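You operate a simulated robot arm through the tools that you are given. There is no shell and no other tool. Be economical: measure what you need, move in short steps, check, and stop when the job is done.

You run a simulated robot arm. Do the job below in one go: nothing can be reset, and whatever is moved stays where it is left.

JOB
Cover the butter and put it and the cream in the fridge.
Fine: butter on the lower shelf, cream in the upper door rack; shut the fridge. Set down upright: carton.
Where things are to end (x, y in the base frame): butter dish within 6 cm of [49, 94]; carton within 6 cm of [35, 98].

It is judged by the outcome, as a careful person would: the job done as asked, and still so three seconds after it is handed in. It fails if anything else is knocked over, pushed out of place, dropped, spilled or broken. A push-on lid holds only when it is set on centred and level and pressed home; a screw cap is set on level and turned clockwise until tight.

ROBOT AND FRAMES
A 6-joint arm with a two-finger parallel gripper on a trunk, on a base that drives. Base frame: it is fixed to the floor where the robot stands at the start and does not move with it; the origin is under the middle of the robot, x ahead of it, y to its left, z up. Readings come in cm, degrees, newtons and seconds.
With the tool pointing down near the work surface it reaches from about 34 to 82 cm from the robot's upright axis, wherever it stands. Its first joint turns from -166.0 to 166.0 degrees. Places, roughly: butter lid (15x7x6 cm) [50, 20, 90]; fridge door [30, 100, 120]; lower fridge shelf [50, 100, 90]; upper door rack of the fridge [30, 100, 120]. Payload 3.91 kg.
The tool frame sits at the grasp point between the pads (the TCP): z along the fingers, y along the line on which they close. The tips reach 3 cm beyond it. The gripper opens to 11 cm. The fingers are 2 cm wide and 1 cm thick; the gripper's body (4.8 by 11.2 cm) begins 5.5 cm behind the TCP.
Orientation is that of the tool frame in the base frame, as a unit quaternion [x, y, z, w]. With the fingers straight down and closing along the base's y, the tool's x points along the base's -x, its y along +y and its z along -z.

CONTROLS
- The arm moves only by the tool step_arm. Its argument "rows" is one flat list of numbers, 7 for each row, row after row: the turn, a rotation vector about the base's x, y, z in degrees, then the shift along the base's x, y, z in cm, then the gripper command, from -1 (shut) to 1 (fully open), values between in proportion. In form: [ax, ay, az, x, y, z, grip, ax, ay, az, x, y, z, grip, ...]. A call has 1 to 12 rows; each row shifts and turns the commanded pose from where the row before left it. A row lasts 0.2 s, in which the tool goes at most 5 cm and 8.6 degrees; a call with a longer step from one row to the next is refused whole, and so is a gripper value outside its range. Where a pose cannot be reached the arm comes as near as it can. A force on the tool above 40 N (or 10 N above the force at the start of the call, whichever is more), or a blocked arm, ends the call early, and 0.2 s more pass. Each finger travels about 4.5 cm/s and halts on what it meets, pressing with about 40 N; the grip force reading is that of the motor and also rises with nothing between the fingers. The clock runs only during rows and for 0.2 s after the last one: add rows that do not move to give the fingers time. It gives the time, the measured TCP pose, the force on the tool (base axes), the opening and the grip force at its end, in the units of the frame above (readings bear some noise), with the torque about the TCP (base axes, N m) and any sound that the robot's microphone picked up.
- Cameras (640 x 400 px; columns grow to the right, rows downward): "scene" is now at [-1.29, 22.33, 155.74]; the picture's right is [0.71, -0.70, 0.00], its down [-0.38, -0.39, -0.84] and it looks along [0.59, 0.60, -0.54] (base axes); focal length 214 px, centre (320, 200). "wrist" rides on the gripper at [7.7, 0.7, -11.4] in the tool frame; the picture's right is [-0.09, 1.00, 0.00], its down [-0.80, -0.07, -0.59] and it looks along [-0.59, -0.05, 0.80] (tool axes); focal length 270 px, centre (320, 200). There is no depth. A picture from a camera that has moved, and an enlarged one, comes with that camera's place and axes in the base frame and with its lens.
- grab_frame(camera): a new picture of that camera. No time passes.
- slide_trunk(by): slides the trunk up (or, below 0, down) by that many cm; the arm and the scene camera ride with it, the base frame stays. It gives what a move gives, with no picture.
- roll_base(legs): drives the robot by 1 to 6 legs, each [ahead, turn to the left] in cm and degrees, along the robot's own axes; the way and the turn of a leg run together, so that a leg with both is an arc; at most 150 cm and 180 degrees a leg. The arm and the cameras ride along, it lands a little off, and it stops where it bumps. It gives what a move gives.
- aim_head(pan, tilt): turns the head with the scene camera to pan (to the left, within 155 degrees either way) and tilt (down, from -29 to 69), counted from straight ahead of the robot. It gives what a move gives.
- enlarge(camera, box): a new picture of the part [left, top, right, bottom] of that camera's present view, enlarged. No time passes.
- finish_job(): hands the job in; it is judged then, once.

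Work in short steps. Places have to be worked out from the pictures, the camera data and where the tool is seen: move nearer, look again, correct. Check each grasp and each placing, and mend what went wrong. You have 120 turns and 98 pictures in all, those below and enlarged ones among them. Open the gripper and draw the arm clear of the work before you hand the job in, unless the task says otherwise; then end with one line.

The tools are called after "Emit:" as name(argument=value, ...) on one line, values as JSON. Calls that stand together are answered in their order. step_arm: Moves the arm, as the interface text tells. Its arguments: {"type":"object","properties":{"rows":{"type":"array"}},"required":["rows"]} The other tools are called the same way: slide_trunk (by) slides the trunk up or down; roll_base (legs) drives the base; aim_head (pan, tilt) turns the head that bears the scene camera; grab_frame (camera) takes a picture; enlarge (camera, box) takes an enlarged picture of a part of a camera's view; finish_job () hands the job in.

At the start:

```text
t: 0.0
eef_pos: [30.68, 31.21, 144.63]
orientation: [0.008, 1.0, 0.0, 0.0]
ft_force: [-0.8, 0.9, -0.1]
wrist_torque: [0.0, 0.01, 0.0]
opening: 10.97
finger_force: 0.0
trunk travel left (down, up): [-50.0, 11.0]
robot x, y, heading: [-0.25, 0.95, 0.0]
head pan, tilt: [45.6, 32.8]
```

scene: 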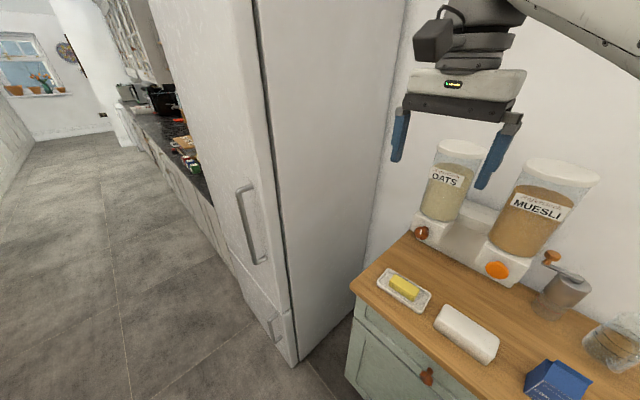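
wrist: 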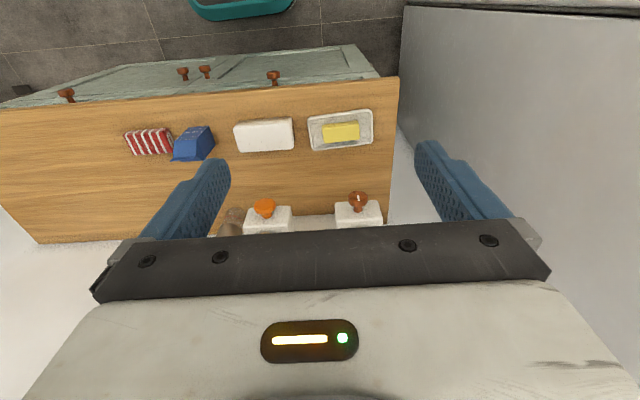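

I'll look straight at the counter and at the fridge to locate everything first.

Emit:
aim_head(pan=0, tilt=45)

Emit:
grab_frame(camera="scene")

Emit:
aim_head(pan=75, tilt=25)

Emit:
grab_frame(camera="scene")

```text
t: 1.1
eef_pos: [30.62, 31.21, 144.73]
orientation: [0.008, 1.0, 0.0, 0.0]
ft_force: [-0.2, 0.4, -0.2]
wrist_torque: [-0.02, -0.01, 0.01]
opening: 10.98
finger_force: 0.0
trunk travel left (down, up): [-50.0, 11.0]
robot x, y, heading: [-0.08, 0.96, 0.3]
head pan, tilt: [0.0, 45.0]
```

```text
95 pictures are left
camera scene: at [0.61, 15.98, 153.93], right [0.0, -1.0, 0.0], down [-0.71, 0.0, -0.71], along [0.71, 0.0, -0.71], focal length 214 px, centre (320, 200)
```

scene: 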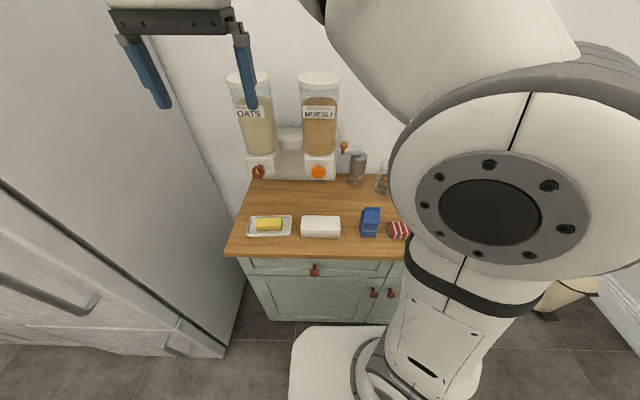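

```text
t: 2.6
eef_pos: [30.68, 31.11, 144.67]
orientation: [0.008, 1.0, 0.0, -0.001]
ft_force: [0.1, -0.1, -0.9]
wrist_torque: [0.0, 0.0, -0.02]
opening: 10.98
finger_force: 0.1
trunk travel left (down, up): [-50.0, 11.0]
robot x, y, heading: [-0.1, 0.6, -0.0]
head pan, tilt: [75.0, 25.0]
```

```text
94 pictures are left
camera scene: at [-5.14, 24.86, 156.98], right [0.97, -0.26, 0.0], down [-0.11, -0.41, -0.91], along [0.23, 0.88, -0.42], focal length 214 px, centre (320, 200)
```

scene: 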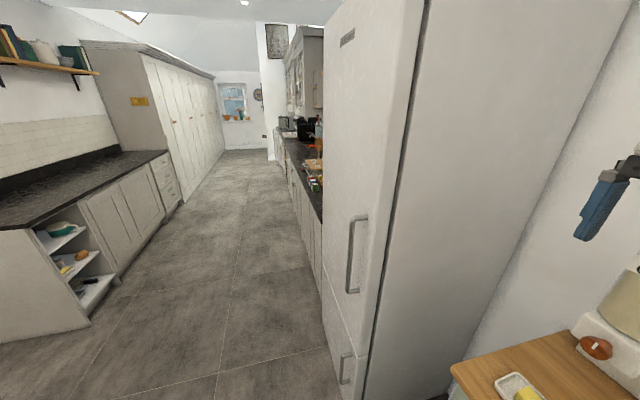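

Next, an enlarged look at the counter items and at the fridge handle.

Emit:
enlarge(camera="scene", box=[300, 150, 460, 400])

Emit:
aim_head(pan=15, tilt=50)

Emit:
enlarge(camera="scene", box=[220, 120, 440, 260])

Emit:
enlarge(camera="wrist", box=[100, 60, 420, 260])

```text
1.60 times, centred on (380, 275) of scene
camera zoom: at [-5.14, 24.86, 156.98], right [0.97, -0.26, 0.0], down [-0.11, -0.41, -0.91], along [0.23, 0.88, -0.42], focal length 343 px, centre (224, 80)
```

zoom: 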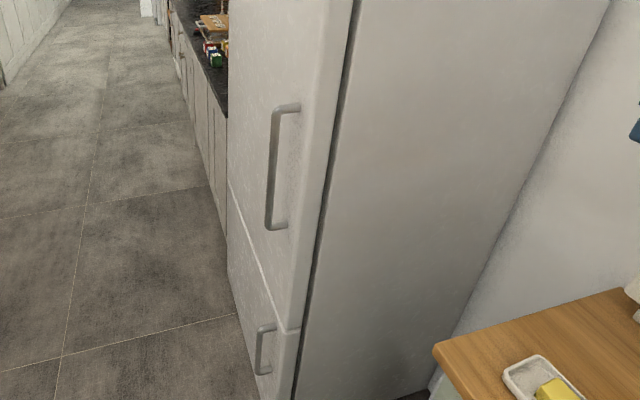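

```text
t: 3.9
eef_pos: [30.67, 31.23, 144.78]
orientation: [0.008, 1.0, -0.001, 0.0]
ft_force: [0.2, 0.2, -0.5]
wrist_torque: [0.0, 0.01, -0.04]
opening: 10.98
finger_force: 0.1
trunk travel left (down, up): [-50.0, 11.0]
robot x, y, heading: [0.09, 0.57, -0.1]
head pan, tilt: [15.0, 50.0]
```

```text
2.86 times, centred on (330, 190) of scene
camera zoom: at [-0.09, 17.96, 153.24], right [0.26, -0.97, 0.0], down [-0.74, -0.2, -0.64], along [0.62, 0.17, -0.77], focal length 613 px, centre (291, 229)
```

zoom: 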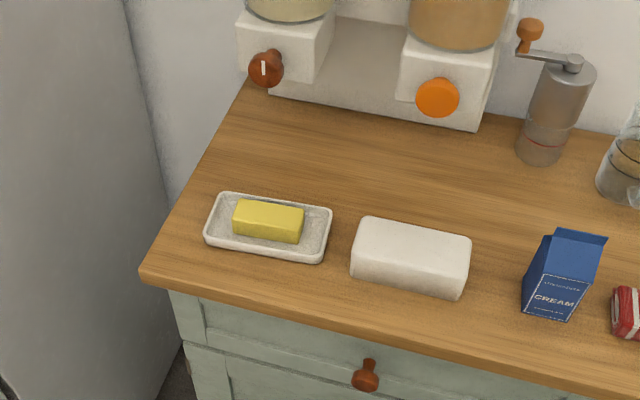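

```text
2.00 times, centred on (260, 160) of wrist
camera zoom: at [22.93, 32.12, 156.15], right [0.1, 0.99, 0.0], down [0.8, -0.08, 0.59], along [0.59, -0.06, -0.8], focal length 541 px, centre (440, 280)
```

zoom: 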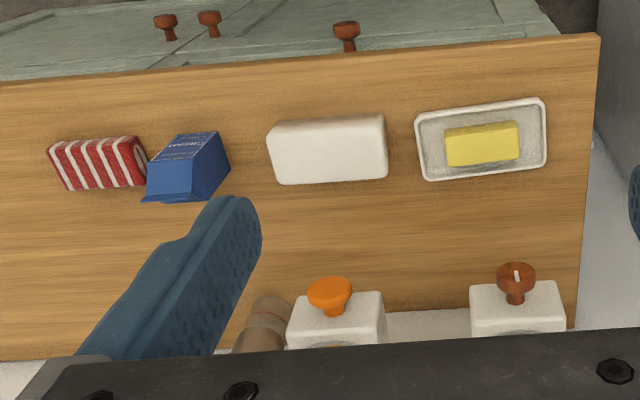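

Dish is at about (50, 34.8), lid at about (48.3, 15.7), both with their long sides along y. I'll turn the tool 90° so the fingers close along x, and move above the lid for a closer look.

Emit:
step_arm(rows=[0, 0, -8.18, 1.6, -1.41, -2.6, 1, 0, 0, -8.18, 1.6, -1.41, -2.6, 1, 0, 0, -8.18, 1.6, -1.41, -2.6, 1, 0, 0, -8.18, 1.6, -1.41, -2.6, 1, 0, 0, -8.18, 1.6, -1.41, -2.6, 1, 0, 0, -8.18, 1.6, -1.41, -2.6, 1, 0, 0, -8.18, 1.6, -1.41, -2.6, 1, 0, 0, -8.18, 1.6, -1.41, -2.6, 1, 0, 0, -8.18, 1.6, -1.41, -2.6, 1, 0, 0, -8.18, 1.6, -1.41, -2.6, 1, 0, 0, -8.18, 1.6, -1.41, -2.6, 1, 0, 0, 0, 0, 0, 0, 1])

Emit:
grab_frame(camera="wrist")

Emit:
grab_frame(camera="scene")

```text
t: 6.5
eef_pos: [48.05, 15.62, 115.98]
orientation: [0.713, 0.701, 0.0, -0.001]
ft_force: [-0.3, 0.2, -0.2]
wrist_torque: [-0.01, 0.01, 0.02]
opening: 11.0
finger_force: 0.2
trunk travel left (down, up): [-50.0, 11.0]
robot x, y, heading: [-0.15, 0.93, -0.1]
head pan, tilt: [15.0, 50.0]
```

```text
90 pictures are left
camera wrist: at [48.91, 23.52, 127.48], right [0.99, -0.11, 0.0], down [-0.08, -0.8, 0.59], along [-0.06, -0.59, -0.8], focal length 270 px, centre (320, 200)
```

wrist: 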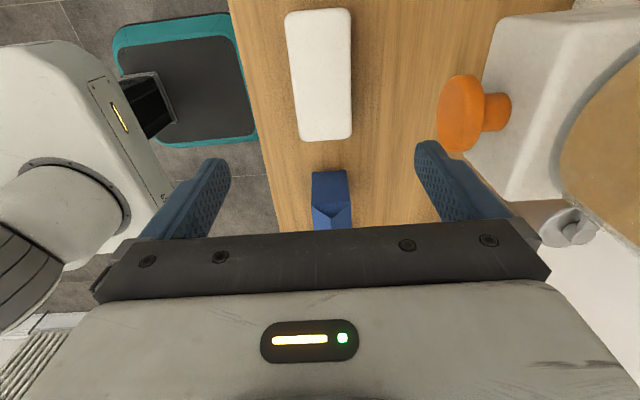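

```text
89 pictures are left
camera scene: at [-0.1, 17.95, 153.24], right [0.26, -0.97, 0.0], down [-0.74, -0.2, -0.64], along [0.62, 0.17, -0.77], focal length 214 px, centre (320, 200)
```

scene: 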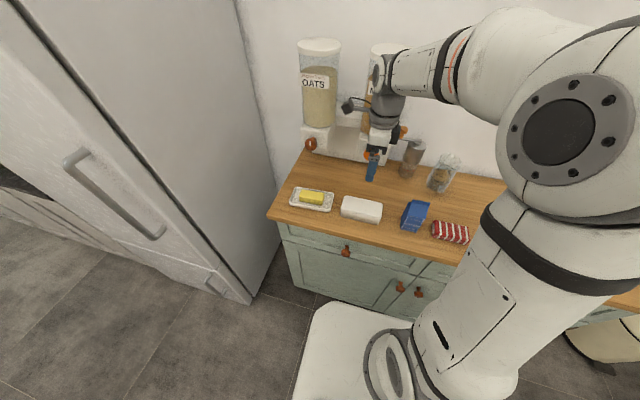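

The lid is centred at about (48.3, 15.5), turned about -2°, and the tool already lines up with it. I'll go down partway and check.

Emit:
step_arm(rows=[0, 0, -0.5, 0.2, -0.1, -4, 1, 0, 0, -0.5, 0, 0, -4, 1, 0, 0, 0, 0, 0, -4, 1, 0, 0, 0, 0, 0, -3, 1, 0, 0, 0, 0, 0, 0, 1])

Emit:
grab_frame(camera="wrist")

Emit:
enlarge(camera="scene", box=[260, 80, 500, 280])

```text
t: 7.7
eef_pos: [48.26, 15.64, 101.06]
orientation: [0.718, 0.696, -0.001, 0.0]
ft_force: [0.4, 0.2, 0.9]
wrist_torque: [0.03, -0.02, -0.01]
opening: 10.98
finger_force: 0.0
trunk travel left (down, up): [-50.0, 11.0]
robot x, y, heading: [0.08, 1.18, -0.1]
head pan, tilt: [15.0, 50.0]
```

```text
88 pictures are left
camera wrist: at [49.2, 23.51, 112.52], right [0.99, -0.12, 0.0], down [-0.1, -0.8, 0.59], along [-0.07, -0.59, -0.8], focal length 270 px, centre (320, 200)
```

wrist: 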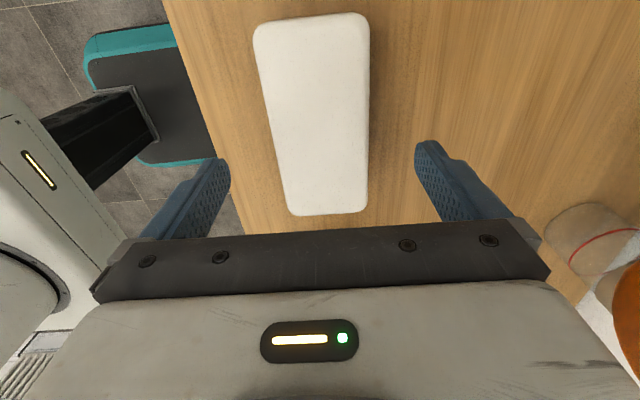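

```text
2.00 times, centred on (380, 180) of scene
camera zoom: at [-0.08, 17.96, 153.23], right [0.26, -0.97, 0.0], down [-0.74, -0.2, -0.64], along [0.62, 0.17, -0.77], focal length 429 px, centre (200, 240)
```

zoom: 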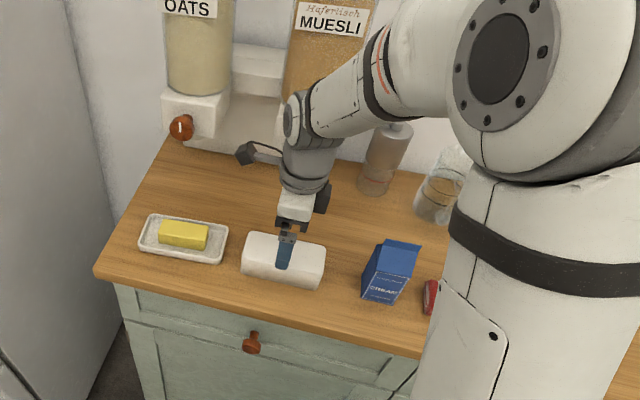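

Alignment is good. Now down to z≈93.3 with the tips about 2–3 cm above the lid's foot, then close.

Emit:
step_arm(rows=[0, 0, 0, 0, -0.1, -3, 1, 0, 0, 0, 0, 0, -3, 1, 0, 0, 0, 0, 0, -1.8, 1, 0, 0, 0, 0, 0, 0, 0.2, 0, 0, 0, 0, 0, 0, -0.3, 0, 0, 0, 0, 0, 0, -0.6, 0, 0, 0, 0, 0, 0, -0.6])

Emit:
enlarge(camera="scene", box=[300, 140, 420, 240])

```text
t: 9.3
eef_pos: [48.29, 15.66, 93.24]
orientation: [0.719, 0.695, -0.001, 0.0]
ft_force: [0.0, 0.6, 0.0]
wrist_torque: [0.01, 0.01, -0.02]
opening: 6.78
finger_force: 40.2
trunk travel left (down, up): [-50.0, 11.0]
robot x, y, heading: [-0.03, 0.93, 0.0]
head pan, tilt: [15.0, 50.0]
```

```text
4.00 times, centred on (360, 190) of scene
camera zoom: at [-0.05, 17.96, 153.23], right [0.26, -0.97, 0.0], down [-0.74, -0.2, -0.64], along [0.62, 0.17, -0.77], focal length 858 px, centre (160, 240)
```

zoom: 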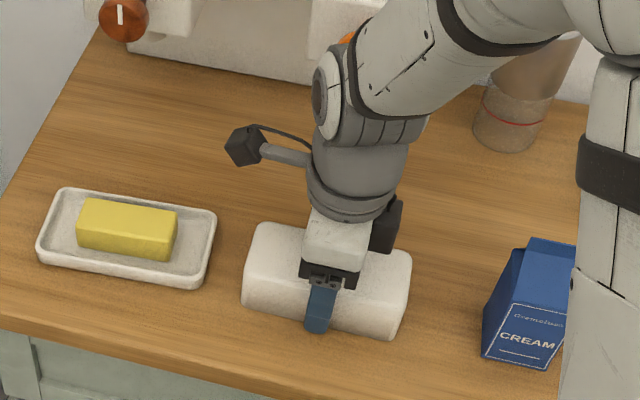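

Gripped (opening 6.78). I'll lift and move over the dish, turning about +4° to match it.

Emit:
step_arm(rows=[0, 0, 0, 0, 0, 3, -0.6, 0, 0, 0, 0, 0, 4, -0.6, 0, 0, 0, 0, 0, 4, -0.6, 0, 0, 1, 0.4, 4.8, 0, -0.6, 0, 0, 1, 0.4, 4.8, 0, -0.6, 0, 0, 1, 0.4, 4.8, 0, -0.6, 0, 0, 1, 0.4, 4.8, 0, -0.6, 0, 0, 0, 0, 0, 0, -0.6])

Emit:
grab_frame(camera="wrist")

Emit:
enlarge(camera="scene", box=[240, 120, 400, 240])

```text
t: 11.1
eef_pos: [50.02, 35.01, 104.26]
orientation: [0.693, 0.721, 0.0, 0.0]
ft_force: [-0.8, -0.6, -0.8]
wrist_torque: [0.02, 0.01, 0.01]
opening: 6.82
finger_force: 40.5
trunk travel left (down, up): [-50.0, 11.0]
robot x, y, heading: [-0.5, 0.96, 0.4]
head pan, tilt: [15.0, 50.0]
```

```text
85 pictures are left
camera wrist: at [50.37, 42.88, 115.8], right [1.0, -0.05, 0.0], down [-0.04, -0.8, 0.59], along [-0.03, -0.59, -0.8], focal length 270 px, centre (320, 200)
```

wrist: 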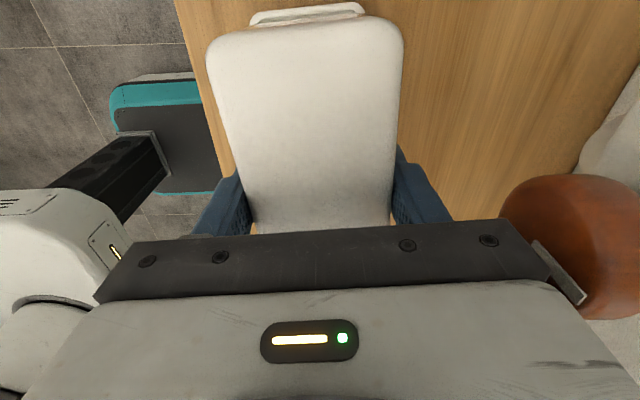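

```text
3.33 times, centred on (320, 180) of scene
camera zoom: at [-0.07, 17.98, 153.23], right [0.26, -0.97, 0.0], down [-0.74, -0.2, -0.64], along [0.62, 0.17, -0.77], focal length 715 px, centre (320, 267)
```

zoom: 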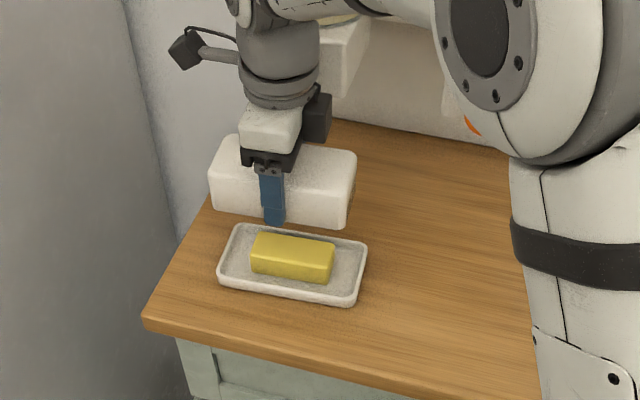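

The dish position should be firmer before lowering. I'll shift aside and up, so the wrist camera sees the whole dish past the lid.

Emit:
step_arm(rows=[0, 0, 0, -4, 0, 1.5, -0.6, 0, 0, 0, -4, 0, 1.5, -0.6, 0, 0, 0, -4, 0, 1.5, -0.6, 0, 0, 0, -4, 0, 1.5, -0.6, 0, 0, 0, 0, 0, 0, -0.6, 0, 0, 0, 0, 0, 0, -0.6])

Emit:
grab_frame(camera="wrist")

Emit:
enlarge(camera="wrist", box=[360, 0, 600, 180])

```text
t: 12.5
eef_pos: [34.13, 34.67, 110.59]
orientation: [0.694, 0.72, 0.001, 0.0]
ft_force: [-0.3, 0.4, -2.9]
wrist_torque: [-0.02, 0.04, 0.0]
opening: 6.81
finger_force: 39.7
trunk travel left (down, up): [-50.0, 11.0]
robot x, y, heading: [-0.4, 0.49, 0.2]
head pan, tilt: [15.0, 50.0]
```

```text
83 pictures are left
camera wrist: at [34.43, 42.44, 122.01], right [1.0, -0.05, 0.0], down [-0.04, -0.8, 0.59], along [-0.03, -0.59, -0.8], focal length 270 px, centre (320, 200)
```

wrist: 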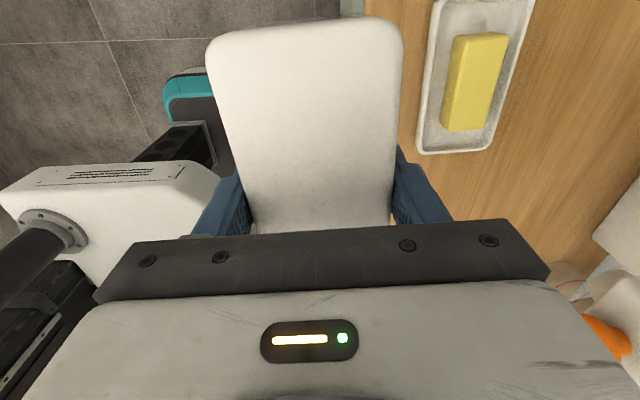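

```text
2.22 times, centred on (480, 90) of wrist
camera zoom: at [34.43, 42.44, 122.01], right [1.0, -0.05, 0.0], down [-0.04, -0.8, 0.59], along [-0.03, -0.59, -0.8], focal length 601 px, centre (-36, 444)
```

zoom: 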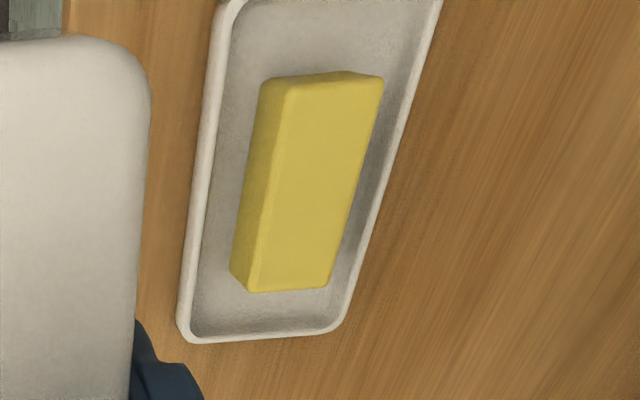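

The estimates put the tabletop at ~90, so the fingertips sit level with the lid's foot and would hit the dish rim (~91.5). I'll set the lid back where it was and take it higher up.

Emit:
step_arm(rows=[0, 0, -1, 3.6, -4.75, 0, -0.6, 0, 0, -1, 3.6, -4.75, 0, -0.6, 0, 0, -1, 3.6, -4.75, -2, -0.6, 0, 0, -1, 3.6, -4.75, -4, -0.6, 0, 0, 0, 0, 0, -4, -0.6, 0, 0, 0, 0, 0, -4, -0.6, 0, 0, 0, 0, 0, -2.5, -0.6, 0, 0, 0, 0, 0, 0, -0.6])

```text
refused: row 1 steps farther than a row can; nothing moved
```

Steps must be within 5 cm, so I'll use shorter ones.

Emit:
step_arm(rows=[0, 0, -0.7, 2.3, -3.17, 0, -0.6, 0, 0, -0.7, 2.4, -3.17, 0, -0.6, 0, 0, -0.7, 2.4, -3.17, 0, -0.6, 0, 0, -0.7, 2.4, -3.17, -2, -0.6, 0, 0, -0.7, 2.4, -3.17, -2, -0.6, 0, 0, -0.5, 2.4, -3.15, -2, -0.6, 0, 0, 0, 0, 0, -4, -0.6, 0, 0, 0, 0, 0, -4, -0.6, 0, 0, 0, 0, 0, -2, -0.6, 0, 0, 0, 0, 0, -1, -0.6, 0, 0, 0, 0, 0, 0, -0.6])

```text
t: 14.9
eef_pos: [48.33, 15.6, 93.32]
orientation: [0.719, 0.695, 0.0, 0.001]
ft_force: [0.5, 0.2, -1.8]
wrist_torque: [0.03, 0.02, 0.01]
opening: 6.78
finger_force: 39.4
trunk travel left (down, up): [-50.0, 11.0]
robot x, y, heading: [-0.15, 0.79, 0.0]
head pan, tilt: [15.0, 50.0]
```

Back at the pick height. I'll release, rise 2.5 cm, and grip again.

Emit:
step_arm(rows=[0, 0, 0, 0, 0, -0.1, -0.2, 0, 0, 0, 0, 0, 0, 0.6, 0, 0, 0, 0, 0, 0, 1, 0, 0, 0, 0, 0, 1.3, 1, 0, 0, 0, 0, 0, 1.3, 1, 0, 0, 0, 0, 0, 0, 0.3, 0, 0, 0, 0, 0, 0, -0.3, 0, 0, 0, 0, 0, 0, -0.6, 0, 0, 0, 0, 0, 0, -0.6])

Emit:
enlarge(camera="scene", box=[320, 160, 400, 230])

```text
t: 16.9
eef_pos: [48.35, 15.67, 95.89]
orientation: [0.718, 0.696, -0.001, -0.001]
ft_force: [-0.8, -0.4, 1.8]
wrist_torque: [-0.07, 0.2, 0.06]
opening: 6.79
finger_force: 40.3
trunk travel left (down, up): [-50.0, 11.0]
robot x, y, heading: [-0.02, 1.16, 0.1]
head pan, tilt: [15.0, 50.0]
```

```text
5.71 times, centred on (360, 195) of scene
camera zoom: at [-0.1, 17.95, 153.24], right [0.26, -0.97, 0.0], down [-0.74, -0.2, -0.64], along [0.62, 0.17, -0.77], focal length 1226 px, centre (91, 229)
```

zoom: 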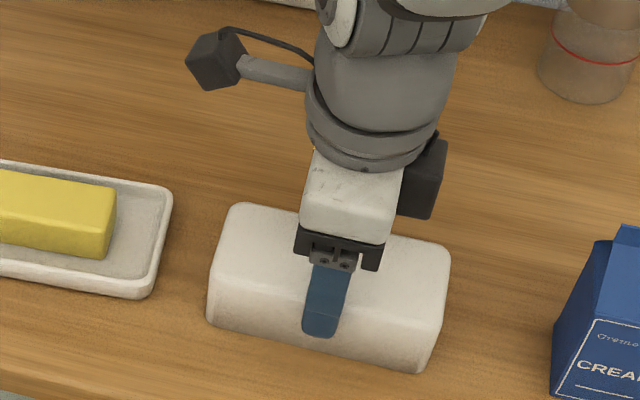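

Much better: the tips now end about 2.5 cm above the foot. Lift and go over the dish to (49.75, 34.7), then look.

Emit:
step_arm(rows=[0, 0, 0, 0, 0, 3, -0.6, 0, 0, 0, 0, 0, 4, -0.6, 0, 0, 0.9, 0.28, 3.8, 0, -0.6, 0, 0, 0.9, 0.28, 3.8, 0, -0.6, 0, 0, 0.9, 0.28, 3.8, 0, -0.6, 0, 0, 0.9, 0.28, 3.8, 0, -0.6, 0, 0, 0.9, 0.28, 3.85, 0, -0.6, 0, 0, 0, 0, 0, -4.3, -0.6, 0, 0, 0, 0, 0, 0, -0.6, 0, 0, 0, 0, 0, 0, -0.6])

Emit:
grab_frame(camera="wrist")

Emit:
enlarge(camera="scene", box=[270, 150, 370, 225])

```text
t: 19.1
eef_pos: [49.71, 34.84, 98.48]
orientation: [0.691, 0.723, -0.001, 0.001]
ft_force: [-0.8, -0.3, -1.3]
wrist_torque: [-0.01, -0.01, 0.02]
opening: 6.76
finger_force: 40.5
trunk travel left (down, up): [-50.0, 11.0]
robot x, y, heading: [-0.03, 1.14, 0.0]
head pan, tilt: [15.0, 50.0]
```

```text
80 pictures are left
camera wrist: at [49.91, 42.56, 109.97], right [1.0, -0.04, 0.0], down [-0.03, -0.8, 0.59], along [-0.03, -0.59, -0.8], focal length 270 px, centre (320, 200)
```

wrist: 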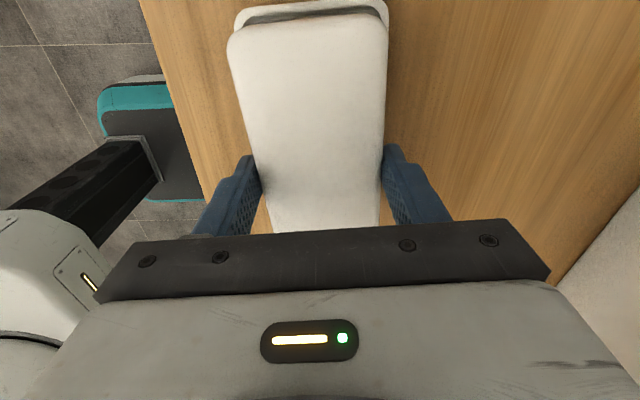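

```text
5.33 times, centred on (320, 188) of scene
camera zoom: at [-0.07, 17.97, 153.23], right [0.26, -0.97, 0.0], down [-0.74, -0.2, -0.64], along [0.62, 0.17, -0.77], focal length 1144 px, centre (320, 267)
```

zoom: 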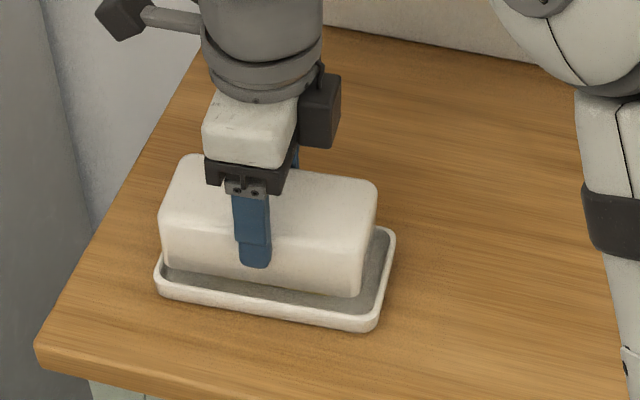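

The lid is nearly centred, perhaps 2 mm too far to +y. I'll correct and lower 1.2 cm, then look again.

Emit:
step_arm(rows=[0, 0, 0, 0.05, -0.2, -0.6, -0.6, 0, 0, 0, 0, 0, -0.6, -0.6, 0, 0, 0, 0, 0, 0, -0.6])

Emit:
enlarge(camera="scene", box=[280, 165, 360, 225])

Emit:
enlarge(camera="wrist", box=[200, 0, 420, 140])

```text
t: 19.9
eef_pos: [49.8, 34.55, 97.26]
orientation: [0.691, 0.722, 0.0, 0.0]
ft_force: [0.3, 0.8, -1.8]
wrist_torque: [0.02, -0.01, -0.01]
opening: 6.75
finger_force: 39.6
trunk travel left (down, up): [-50.0, 11.0]
robot x, y, heading: [0.1, 0.97, 0.1]
head pan, tilt: [15.0, 50.0]
```

```text
6.67 times, centred on (320, 195) of scene
camera zoom: at [-0.06, 17.97, 153.23], right [0.26, -0.97, 0.0], down [-0.74, -0.2, -0.64], along [0.62, 0.17, -0.77], focal length 1430 px, centre (320, 233)
```

zoom: 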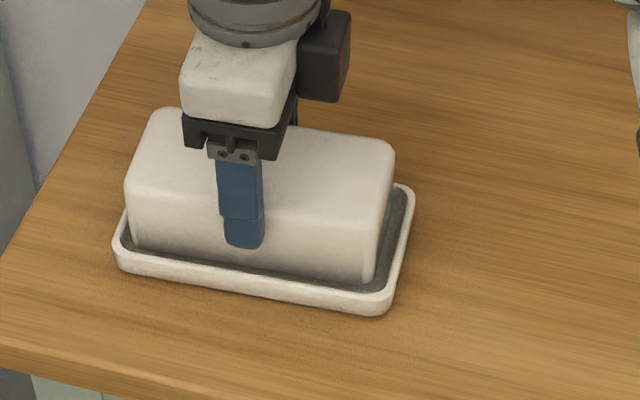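

```text
2.86 times, centred on (310, 70) of wrist
camera zoom: at [50.04, 42.37, 108.76], right [1.0, -0.04, 0.0], down [-0.03, -0.8, 0.59], along [-0.03, -0.59, -0.8], focal length 772 px, centre (349, 571)
```

zoom: 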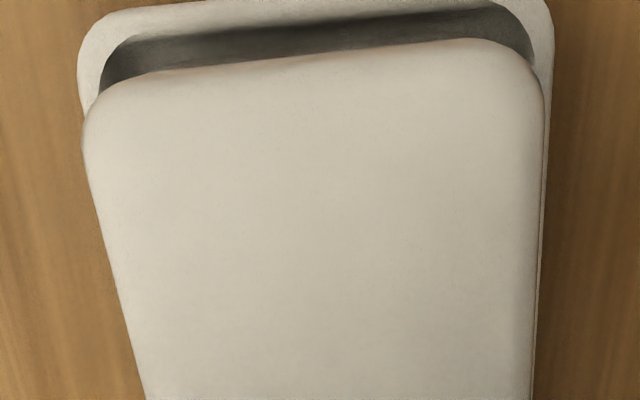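

Almost seated and centred; a hair more to -y and -x, then lower gently until contact.

Emit:
step_arm(rows=[0, 0, 0, -0.07, -0.12, -0.3, -0.6, 0, 0, 0, 0, 0, -0.3, -0.6, 0, 0, 0, 0, 0, -0.2, -0.6, 0, 0, 0, 0, 0, -0.2, -0.6, 0, 0, 0, 0, 0, 0, -0.6])

Emit:
enlarge(camera="scene", box=[280, 165, 360, 225])

```text
t: 21.1
eef_pos: [49.76, 34.35, 96.48]
orientation: [0.691, 0.722, 0.002, 0.0]
ft_force: [3.9, -0.5, 14.9]
wrist_torque: [-0.84, 0.25, 0.2]
opening: 6.76
finger_force: 40.3
trunk travel left (down, up): [-50.0, 11.0]
robot x, y, heading: [0.07, 0.97, -0.0]
head pan, tilt: [15.0, 50.0]
```

```text
6.67 times, centred on (320, 195) of scene
camera zoom: at [-0.13, 17.89, 153.27], right [0.26, -0.97, 0.0], down [-0.74, -0.2, -0.64], along [0.62, 0.17, -0.77], focal length 1430 px, centre (320, 233)
```

zoom: 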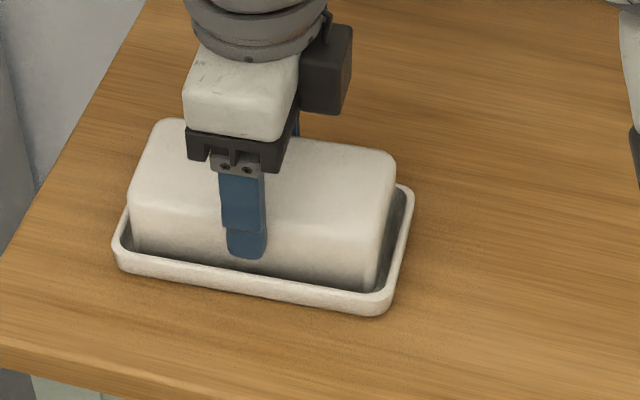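

Contact at about 15 N. I'll press a little further and see.

Emit:
step_arm(rows=[0, 0, 0, 0, 0, -0.2, -0.6, 0, 0, 0, 0, 0, -0.2, -0.6, 0, 0, 0, 0, 0, 0, -0.6])

Emit:
enlarge(camera="scene", box=[280, 165, 360, 225])

Emit:
enlarge(camera="wrist", box=[200, 0, 420, 140])

```text
t: 21.9
eef_pos: [49.76, 34.41, 96.15]
orientation: [0.691, 0.723, 0.002, 0.0]
ft_force: [6.6, 0.8, 34.8]
wrist_torque: [-0.27, 0.19, -0.15]
opening: 6.78
finger_force: 40.4
trunk travel left (down, up): [-50.0, 11.0]
robot x, y, heading: [0.13, 0.76, -0.2]
head pan, tilt: [15.0, 50.0]
```

```text
6.67 times, centred on (320, 195) of scene
camera zoom: at [-0.26, 17.78, 153.28], right [0.26, -0.97, 0.0], down [-0.74, -0.2, -0.64], along [0.62, 0.17, -0.77], focal length 1430 px, centre (320, 233)
```

zoom: 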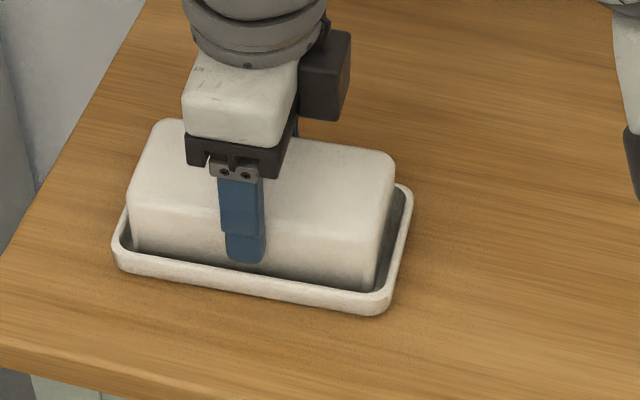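

```text
2.86 times, centred on (310, 70) of wrist
camera zoom: at [49.93, 42.21, 107.61], right [1.0, -0.04, 0.0], down [-0.04, -0.81, 0.59], along [-0.02, -0.59, -0.81], focal length 772 px, centre (349, 571)
```

zoom: 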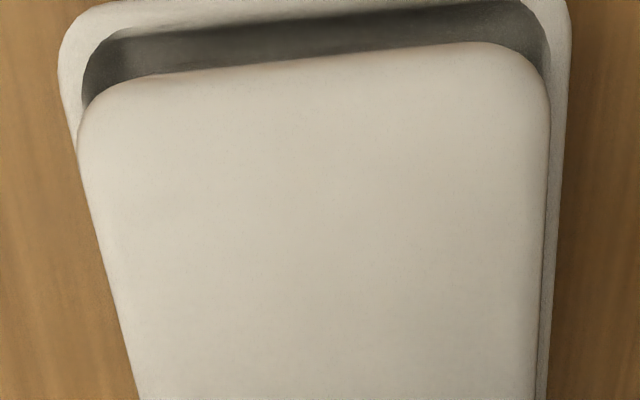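

The lid sits level and centred within the rim. I'll open, rise, and press it home from on top with closed fingers.

Emit:
step_arm(rows=[0, 0, 0, 0, 0, 0.2, -0.6, 0, 0, 0, 0, 0, 0, 0.2, 0, 0, 0, 0, 0, 0, 0.8, 0, 0, 0, 0, 0, 2, 0.8, 0, 0, 0, 0, 0, 3, 0.5, 0, 0, 0, 0, 0, 1, 0, 0, 0, 0, 0, 0, 0, -0.5, 0, 0, 0, 0, 0, 0, -1, 0, 0, 0, 0, 0, 0, -1, 0, 0, 0, 0, 0, 0, -1, 0, 0, 0, 0, 0, 0, -1])

Emit:
enlarge(camera="scene", box=[280, 165, 360, 225])

Emit:
grab_frame(camera="wrist")

```text
t: 24.3
eef_pos: [49.99, 34.38, 101.89]
orientation: [0.691, 0.723, -0.001, 0.0]
ft_force: [-0.1, 0.3, 0.5]
wrist_torque: [0.0, -0.01, 0.01]
opening: 0.01
finger_force: 37.9
trunk travel left (down, up): [-50.0, 11.0]
robot x, y, heading: [0.4, 1.05, 0.1]
head pan, tilt: [15.0, 50.0]
```

```text
6.67 times, centred on (320, 195) of scene
camera zoom: at [-0.07, 17.96, 153.23], right [0.26, -0.97, 0.0], down [-0.74, -0.2, -0.64], along [0.62, 0.17, -0.77], focal length 1430 px, centre (320, 233)
```

zoom: 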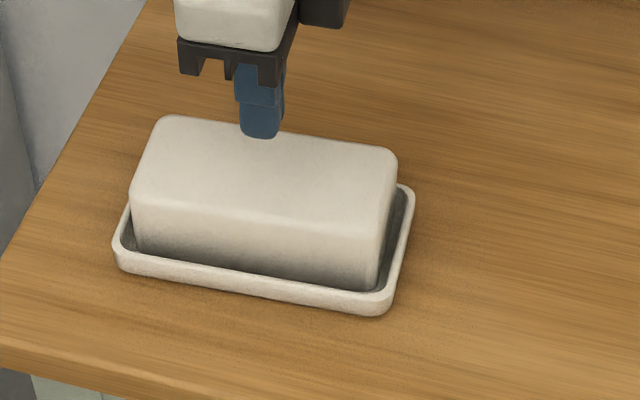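

```text
72 pictures are left
camera wrist: at [50.13, 42.25, 113.57], right [1.0, -0.04, 0.0], down [-0.03, -0.8, 0.59], along [-0.03, -0.59, -0.8], focal length 270 px, centre (320, 200)
```

wrist: 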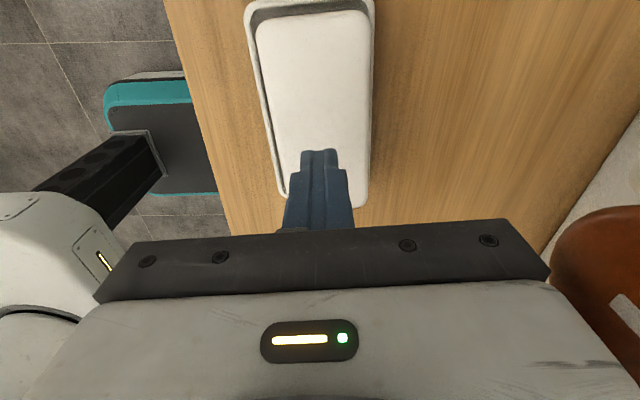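

I'll inspect the seating enlarged before pressing.

Emit:
enlarge(camera="wrist", box=[220, 0, 400, 220])

```text
1.82 times, centred on (310, 110) of wrist
camera zoom: at [50.13, 42.25, 113.57], right [1.0, -0.04, 0.0], down [-0.03, -0.8, 0.59], along [-0.03, -0.59, -0.8], focal length 491 px, centre (338, 364)
```

zoom: 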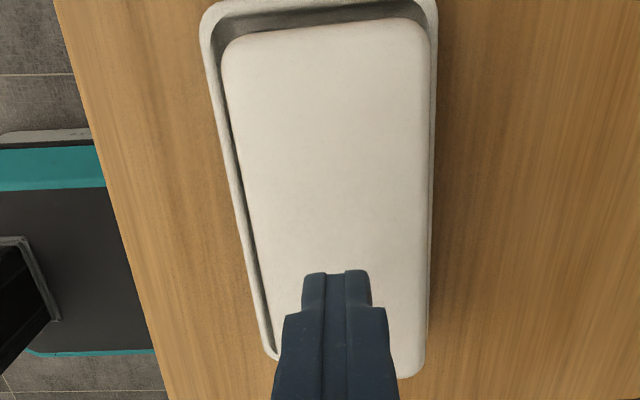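

Offset is within ~2 mm. Pressing down in small steps with closed fingers at the centre.

Emit:
step_arm(rows=[0, 0, 0, -0.05, 0, -1.5, -1, 0, 0, 0, 0, 0, -1.2, -1, 0, 0, 0, 0, 0, -0.5, -1, 0, 0, 0, 0, 0, -0.3, -1, 0, 0, 0, 0, 0, -0.3, -1, 0, 0, 0, 0, 0, -0.3, -1, 0, 0, 0, 0, 0, -0.3, -1, 0, 0, 0, 0, 0, -0.3, -1, 0, 0, 0, 0, 0, -0.3, -1])

```text
t: 25.8
eef_pos: [49.81, 34.46, 98.58]
orientation: [0.691, 0.723, 0.007, 0.001]
ft_force: [-2.1, -1.0, 16.8]
wrist_torque: [-0.2, 0.06, -0.09]
opening: 0.0
finger_force: 38.1
trunk travel left (down, up): [-50.0, 11.0]
robot x, y, heading: [-0.27, 0.6, 0.0]
head pan, tilt: [15.0, 50.0]
stopped in row 7: the force on the tool passed its limit (the readings are from after the stop); the commanded pose is now the measured one
```

Passed 40 N without a click. Let me press again in finer steps and see whether it moves.

Emit:
step_arm(rows=[0, 0, 0, 0, 0, -0.1, -1, 0, 0, 0, 0, 0, -0.1, -1, 0, 0, 0, 0, 0, -0.1, -1, 0, 0, 0, 0, 0, -0.1, -1, 0, 0, 0, 0, 0, -0.1, -1, 0, 0, 0, 0, 0, -0.1, -1])

Emit:
enlarge(camera="scene", box=[280, 165, 360, 225])

```text
t: 26.5
eef_pos: [50.02, 34.49, 98.54]
orientation: [0.691, 0.723, 0.01, 0.001]
ft_force: [-6.4, -3.5, 17.2]
wrist_torque: [-0.29, 0.24, -0.06]
opening: 0.0
finger_force: 38.6
trunk travel left (down, up): [-50.0, 11.0]
robot x, y, heading: [-0.03, 1.29, 0.0]
head pan, tilt: [15.0, 50.0]
stopped in row 3: the force on the tool passed its limit (the readings are from after the stop); the commanded pose is now the measured one
```

```text
6.67 times, centred on (320, 195) of scene
camera zoom: at [-0.33, 17.81, 153.22], right [0.26, -0.97, 0.0], down [-0.74, -0.2, -0.64], along [0.62, 0.17, -0.76], focal length 1430 px, centre (320, 233)
```

zoom: 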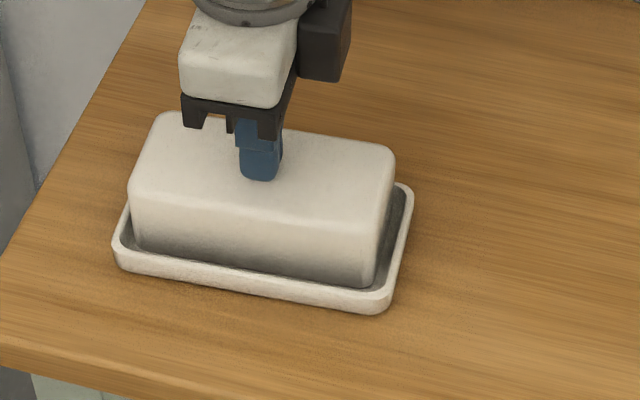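

The lid is solid (no more travel at 40 N) and sits well inside the rim: home. Now lift clear and turn the tool another -90° towards a fridge-handle posture.

Emit:
step_arm(rows=[0, 0, 0, 0, 0, 4, -1, 0, 0, 0, 0, 0, 4, -1, 0, 0, -8.2, -2, 0, 4, 0, 0, 0, -8.2, -2, 0, 4, 1, 0, 0, -8.2, -2, 0, 4, 1, 0, 0, -8.2, -2, 0, 2, 1, 0, 0, -8.2, -2, 0, 0, 1, 0, 0, -8.2, -2, 0, 0, 1, 0, 0, -8.2, -2, 0, 0, 1, 0, 0, -8.2, -2, 0, 0, 1, 0, 0, -8.2, -2, 0, 0, 1, 0, 0, -8.2, -2, 0, 0, 1])

Emit:
enlarge(camera="scene", box=[240, 150, 400, 250])

```text
t: 29.1
eef_pos: [43.65, 6.75, 118.2]
orientation: [0.992, 0.125, 0.006, -0.022]
ft_force: [-1.0, 0.6, 0.2]
wrist_torque: [0.0, -0.03, 0.02]
opening: 11.0
finger_force: 0.1
out of reach, approached as far as the arm can: row 7, 8, 9, 10, 11, 12
trunk travel left (down, up): [-50.0, 11.0]
robot x, y, heading: [-0.06, 0.81, 0.3]
head pan, tilt: [15.0, 50.0]
```

```text
4.00 times, centred on (320, 200) of scene
camera zoom: at [-0.15, 17.94, 153.24], right [0.26, -0.97, 0.0], down [-0.74, -0.2, -0.64], along [0.62, 0.17, -0.77], focal length 858 px, centre (320, 200)
```

zoom: 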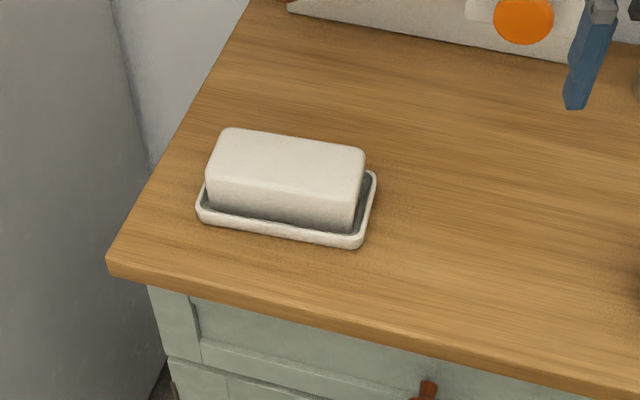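

The butter is covered and the lid looks well seated. The wrist has a limit in that direction; I'll turn the other way back to the starting orientation, raising a bit.

Emit:
step_arm(rows=[0, 0, 8.2, 0, 0, 1, 1, 0, 0, 8.2, 0, 0, 1, 1, 0, 0, 8.2, 0, 0, 1, 1, 0, 0, 8.2, 0, 0, 1, 1, 0, 0, 8.2, 0, 0, 1, 1, 0, 0, 8.2, 0, 0, 1, 1, 0, 0, 8.2, 0, 0, 1, 1, 0, 0, 8.2, 0, 0, 1, 1, 0, 0, 8.2, 0, 0, 0, 1, 0, 0, 8.2, 0, 0, 0, 1, 0, 0, 8.2, 0, 0, 0, 1, 0, 0, 8.2, 0, 0, 0, 1])

```text
t: 31.7
eef_pos: [43.56, 6.66, 126.12]
orientation: [0.563, 0.827, -0.003, -0.009]
ft_force: [-0.3, -1.1, -0.3]
wrist_torque: [0.01, -0.01, 0.01]
opening: 11.02
finger_force: 0.0
trunk travel left (down, up): [-50.0, 11.0]
robot x, y, heading: [0.18, 0.58, 0.2]
head pan, tilt: [15.0, 50.0]
```

Turning the rest of the way, and tucking the arm in before driving.

Emit:
step_arm(rows=[0, 0, 8.5, -1.5, 2.5, 1, 1, 0, 0, 8.5, -1.5, 2.5, 1, 1, 0, 0, 8.5, -1.5, 2.5, 1, 1, 0, 0, 8.5, -1.5, 2.5, 1, 1, 0, 0, 8.5, -1.5, 2.5, 1, 1, 0, 0, 8.5, -1.5, 2.5, 1, 1, 0, 0, 8.5, -1.5, 2.5, 1, 1, 0, 0, 8.5, -1.5, 2.5, 1, 1, 0, 0, 0, 0, 0, 0, 1])

Emit:
roll_base(legs=[[0, 120], [39.4, 0], [0, -120]])

Emit:
aim_head(pan=45, tilt=30)

Emit:
grab_frame(camera="scene")

```text
t: 33.7
eef_pos: [31.49, 26.74, 133.97]
orientation: [0.005, 1.0, -0.008, -0.007]
ft_force: [0.3, 0.4, 0.2]
wrist_torque: [-0.01, 0.03, 0.01]
opening: 11.01
finger_force: 0.0
trunk travel left (down, up): [-50.0, 11.0]
robot x, y, heading: [0.3, 0.69, 0.1]
head pan, tilt: [15.0, 50.0]
```

```text
t: 46.2
eef_pos: [10.33, 60.7, 133.95]
orientation: [-0.007, 1.0, -0.01, -0.007]
ft_force: [0.3, -0.2, 0.4]
wrist_torque: [-0.02, 0.0, 0.02]
opening: 10.98
finger_force: 0.0
trunk travel left (down, up): [-50.0, 11.0]
robot x, y, heading: [-20.61, 34.8, 1.6]
head pan, tilt: [15.0, 50.0]
```

```text
t: 47.1
eef_pos: [10.33, 60.74, 133.99]
orientation: [-0.007, 1.0, -0.008, -0.007]
ft_force: [0.8, -0.2, -0.8]
wrist_torque: [0.02, 0.01, -0.03]
opening: 11.0
finger_force: 0.1
trunk travel left (down, up): [-50.0, 11.0]
robot x, y, heading: [-20.32, 34.41, 1.7]
head pan, tilt: [45.0, 30.0]
```

```text
68 pictures are left
camera scene: at [-22.34, 56.03, 156.18], right [0.73, -0.68, 0.0], down [-0.34, -0.37, -0.87], along [0.59, 0.63, -0.5], focal length 214 px, centre (320, 200)
```

scene: 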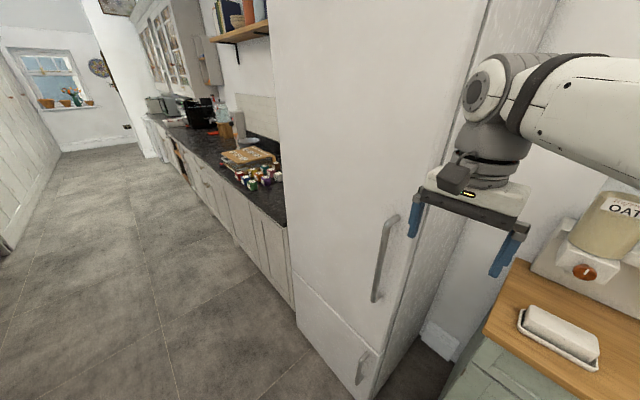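

Triangulating gives the handle bar at about (20.1, 75.8), z 95–125, with the hinge at the y≈130 side. I'll pitch the tool horizontal (pointing +x) and stand off in front of the handle.

Emit:
step_arm(rows=[0, -8.18, 0, -0.5, 1.35, -2.2, 1, 0, -8.18, 0, -0.5, 1.35, -2.2, 1, 0, -8.18, 0, -0.5, 1.35, -2.2, 1, 0, -8.18, 0, -0.5, 1.35, -2.2, 1, 0, -8.18, 0, -0.5, 1.35, -2.2, 1, 0, -8.18, 0, -0.5, 1.35, -2.2, 1, 0, -8.18, 0, -0.5, 1.35, -2.2, 1, 0, -8.18, 0, -0.5, 1.35, -2.2, 1, 0, -8.18, 0, -0.5, 1.35, -2.2, 1, 0, -8.18, 0, -0.5, 1.35, -2.2, 1, 0, -8.18, 0, -0.5, 1.35, -2, 1, 0, 0, 0, 0, 0, 0, 1])

Emit:
grab_frame(camera="wrist")

Emit:
grab_frame(camera="scene")

```text
t: 49.7
eef_pos: [4.68, 75.45, 110.09]
orientation: [0.001, 0.711, -0.01, 0.703]
ft_force: [-0.3, -0.8, -1.1]
wrist_torque: [-0.02, -0.01, -0.01]
opening: 11.0
finger_force: 0.0
trunk travel left (down, up): [-50.0, 11.0]
robot x, y, heading: [-20.68, 34.38, 2.1]
head pan, tilt: [45.0, 30.0]
```

```text
67 pictures are left
camera wrist: at [-6.87, 76.39, 102.62], right [0.02, 1.0, 0.07], down [-0.59, -0.05, 0.81], along [0.81, -0.06, 0.58], focal length 270 px, centre (320, 200)
```

wrist: 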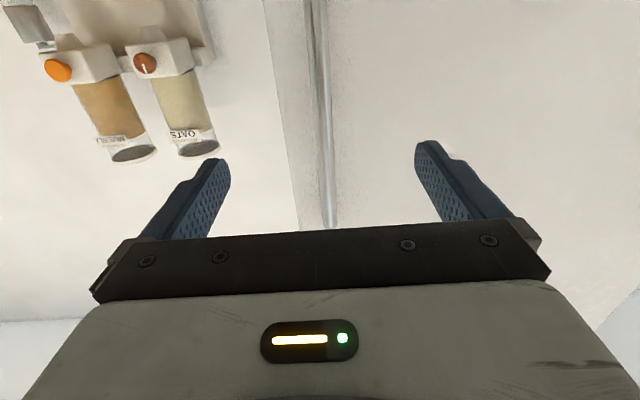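

```text
66 pictures are left
camera scene: at [-22.36, 56.08, 156.18], right [0.73, -0.68, 0.0], down [-0.34, -0.37, -0.87], along [0.59, 0.63, -0.5], focal length 214 px, centre (320, 200)
```

scene: 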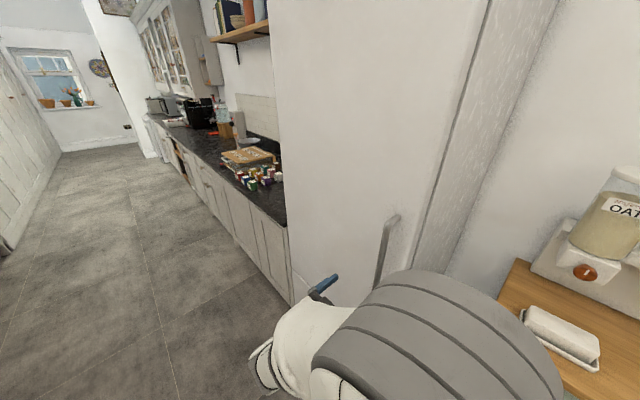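

The bar is at y≈75.4, right between the fingers. Move in 15 cm and close on it.

Emit:
step_arm(rows=[0, 0, 0, 4, 0, 0, 1, 0, 0, 0, 4, 0, 0, 1, 0, 0, 0, 4, 0, 0, 1, 0, 0, 0, 2, 0, 0, 1, 0, 0, 0, 1, 0, 0, 1, 0, 0, 0, 0, 0, 0, 0.3, 0, 0, 0, 0, 0, 0, -0.3, 0, 0, 0, 0, 0, 0, -1, 0, 0, 0, 0, 0, 0, -1, 0, 0, 0, 0, 0, 0, -1, 0, 0, 0, 0, 0, 0, -1])

Emit:
grab_frame(camera="wrist")

```text
t: 52.1
eef_pos: [19.69, 75.43, 110.02]
orientation: [0.002, 0.712, -0.011, 0.702]
ft_force: [-1.3, -3.5, -2.0]
wrist_torque: [0.51, -0.05, 0.03]
opening: 1.81
finger_force: 31.7
trunk travel left (down, up): [-50.0, 11.0]
robot x, y, heading: [-20.5, 34.64, 2.0]
head pan, tilt: [45.0, 30.0]
```

```text
65 pictures are left
camera wrist: at [8.14, 76.35, 102.53], right [0.02, 1.0, 0.08], down [-0.58, -0.05, 0.81], along [0.81, -0.06, 0.58], focal length 270 px, centre (320, 200)
```

wrist: 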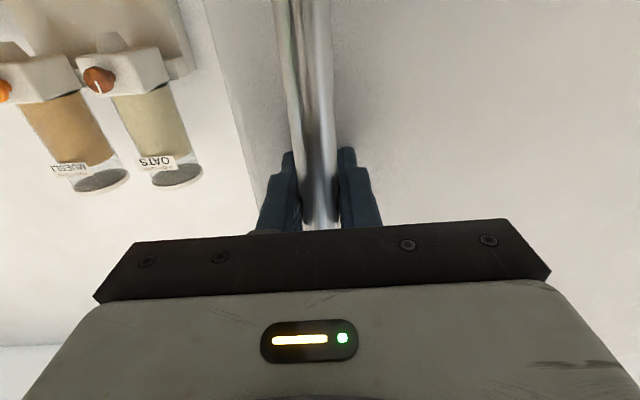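

Bar gripped (1.8 cm). Now pull along the door's arc gently for the first ~12°.

Emit:
step_arm(rows=[0, 0, 0, -0.6, 0.1, 0, -1, 0, 0, -0.5, -1, 0.2, 0, -1, 0, 0, -1, -1.8, 0.35, 0, -1, 0, 0, -1, -1.8, 0.4, 0, -1, 0, 0, -1, -1.8, 0.45, 0, -1, 0, 0, -1, -1.8, 0.5, 0, -1, 0, 0, -1, -1.8, 0.6, 0, -1, 0, 0, 0, 0, 0, 0, -1])

Emit:
grab_frame(camera="scene")

```text
t: 53.6
eef_pos: [10.82, 77.16, 110.12]
orientation: [0.031, 0.711, -0.041, 0.701]
ft_force: [-5.7, -15.1, -3.0]
wrist_torque: [0.87, -0.88, 0.36]
opening: 1.77
finger_force: 45.1
trunk travel left (down, up): [-50.0, 11.0]
robot x, y, heading: [-20.47, 34.44, 1.7]
head pan, tilt: [45.0, 30.0]
stopped in row 7: the force on the tool passed its limit (the readings are from after the stop); the commanded pose is now the measured one
```

```text
64 pictures are left
camera scene: at [-22.45, 55.78, 156.25], right [0.73, -0.68, 0.0], down [-0.34, -0.36, -0.87], along [0.59, 0.63, -0.5], focal length 214 px, centre (320, 200)
```

scene: 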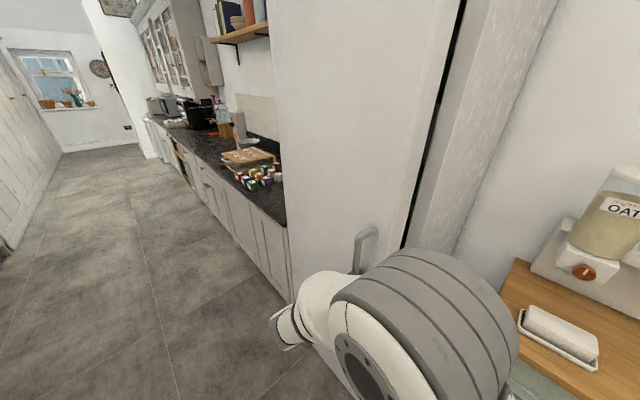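

The door is ajar by ~10°; the side force says I pulled slightly too much to +y. Continue with a corrected arc.

Emit:
step_arm(rows=[0, 0, -1, -1.5, 0.1, 0, -1, 0, 0, -1, -1.5, 0.4, 0, -1, 0, 0, -1, -1.5, 0.45, 0, -1, 0, 0, -1, -2.2, 0.8, 0, -1, 0, 0, -1, -2.2, 0.85, 0, -1, 0, 0, -1, -2.1, 1.0, 0, -1, 0, 0, -1, -2.1, 1.1, 0, -1, 0, 0, -1, -2, 1.2, 0, -1, 0, 0, -1, -2, 1.3, 0, -1, 0, 0, -1, -1.9, 1.35, 0, -1, 0, 0, -1, -1.8, 1.4, 0, -1, 0, 0, 0, 0, 0, 0, -1])

Emit:
grab_frame(camera="scene")

```text
t: 55.0
eef_pos: [-0.1, 81.56, 109.85]
orientation: [0.067, 0.709, -0.074, 0.698]
ft_force: [5.0, 12.4, -0.4]
wrist_torque: [0.72, -0.63, 0.08]
opening: 1.8
finger_force: 44.9
trunk travel left (down, up): [-50.0, 11.0]
robot x, y, heading: [-20.76, 34.88, 1.9]
head pan, tilt: [45.0, 30.0]
stopped in row 7: the force on the tool passed its limit (the readings are from after the stop); the commanded pose is now the measured one
```

```text
63 pictures are left
camera scene: at [-22.24, 56.24, 156.1], right [0.73, -0.68, 0.0], down [-0.34, -0.37, -0.87], along [0.59, 0.63, -0.5], focal length 214 px, centre (320, 200)
```

scene: 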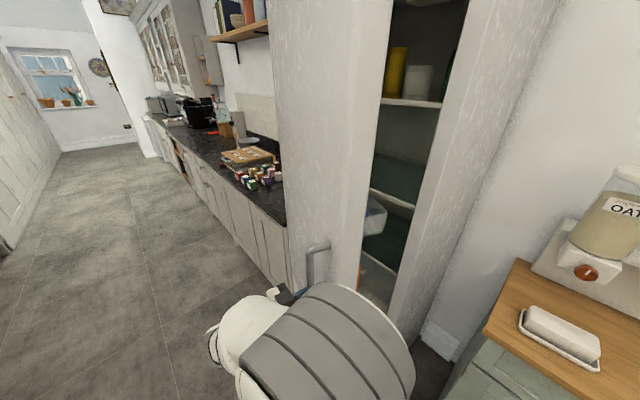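

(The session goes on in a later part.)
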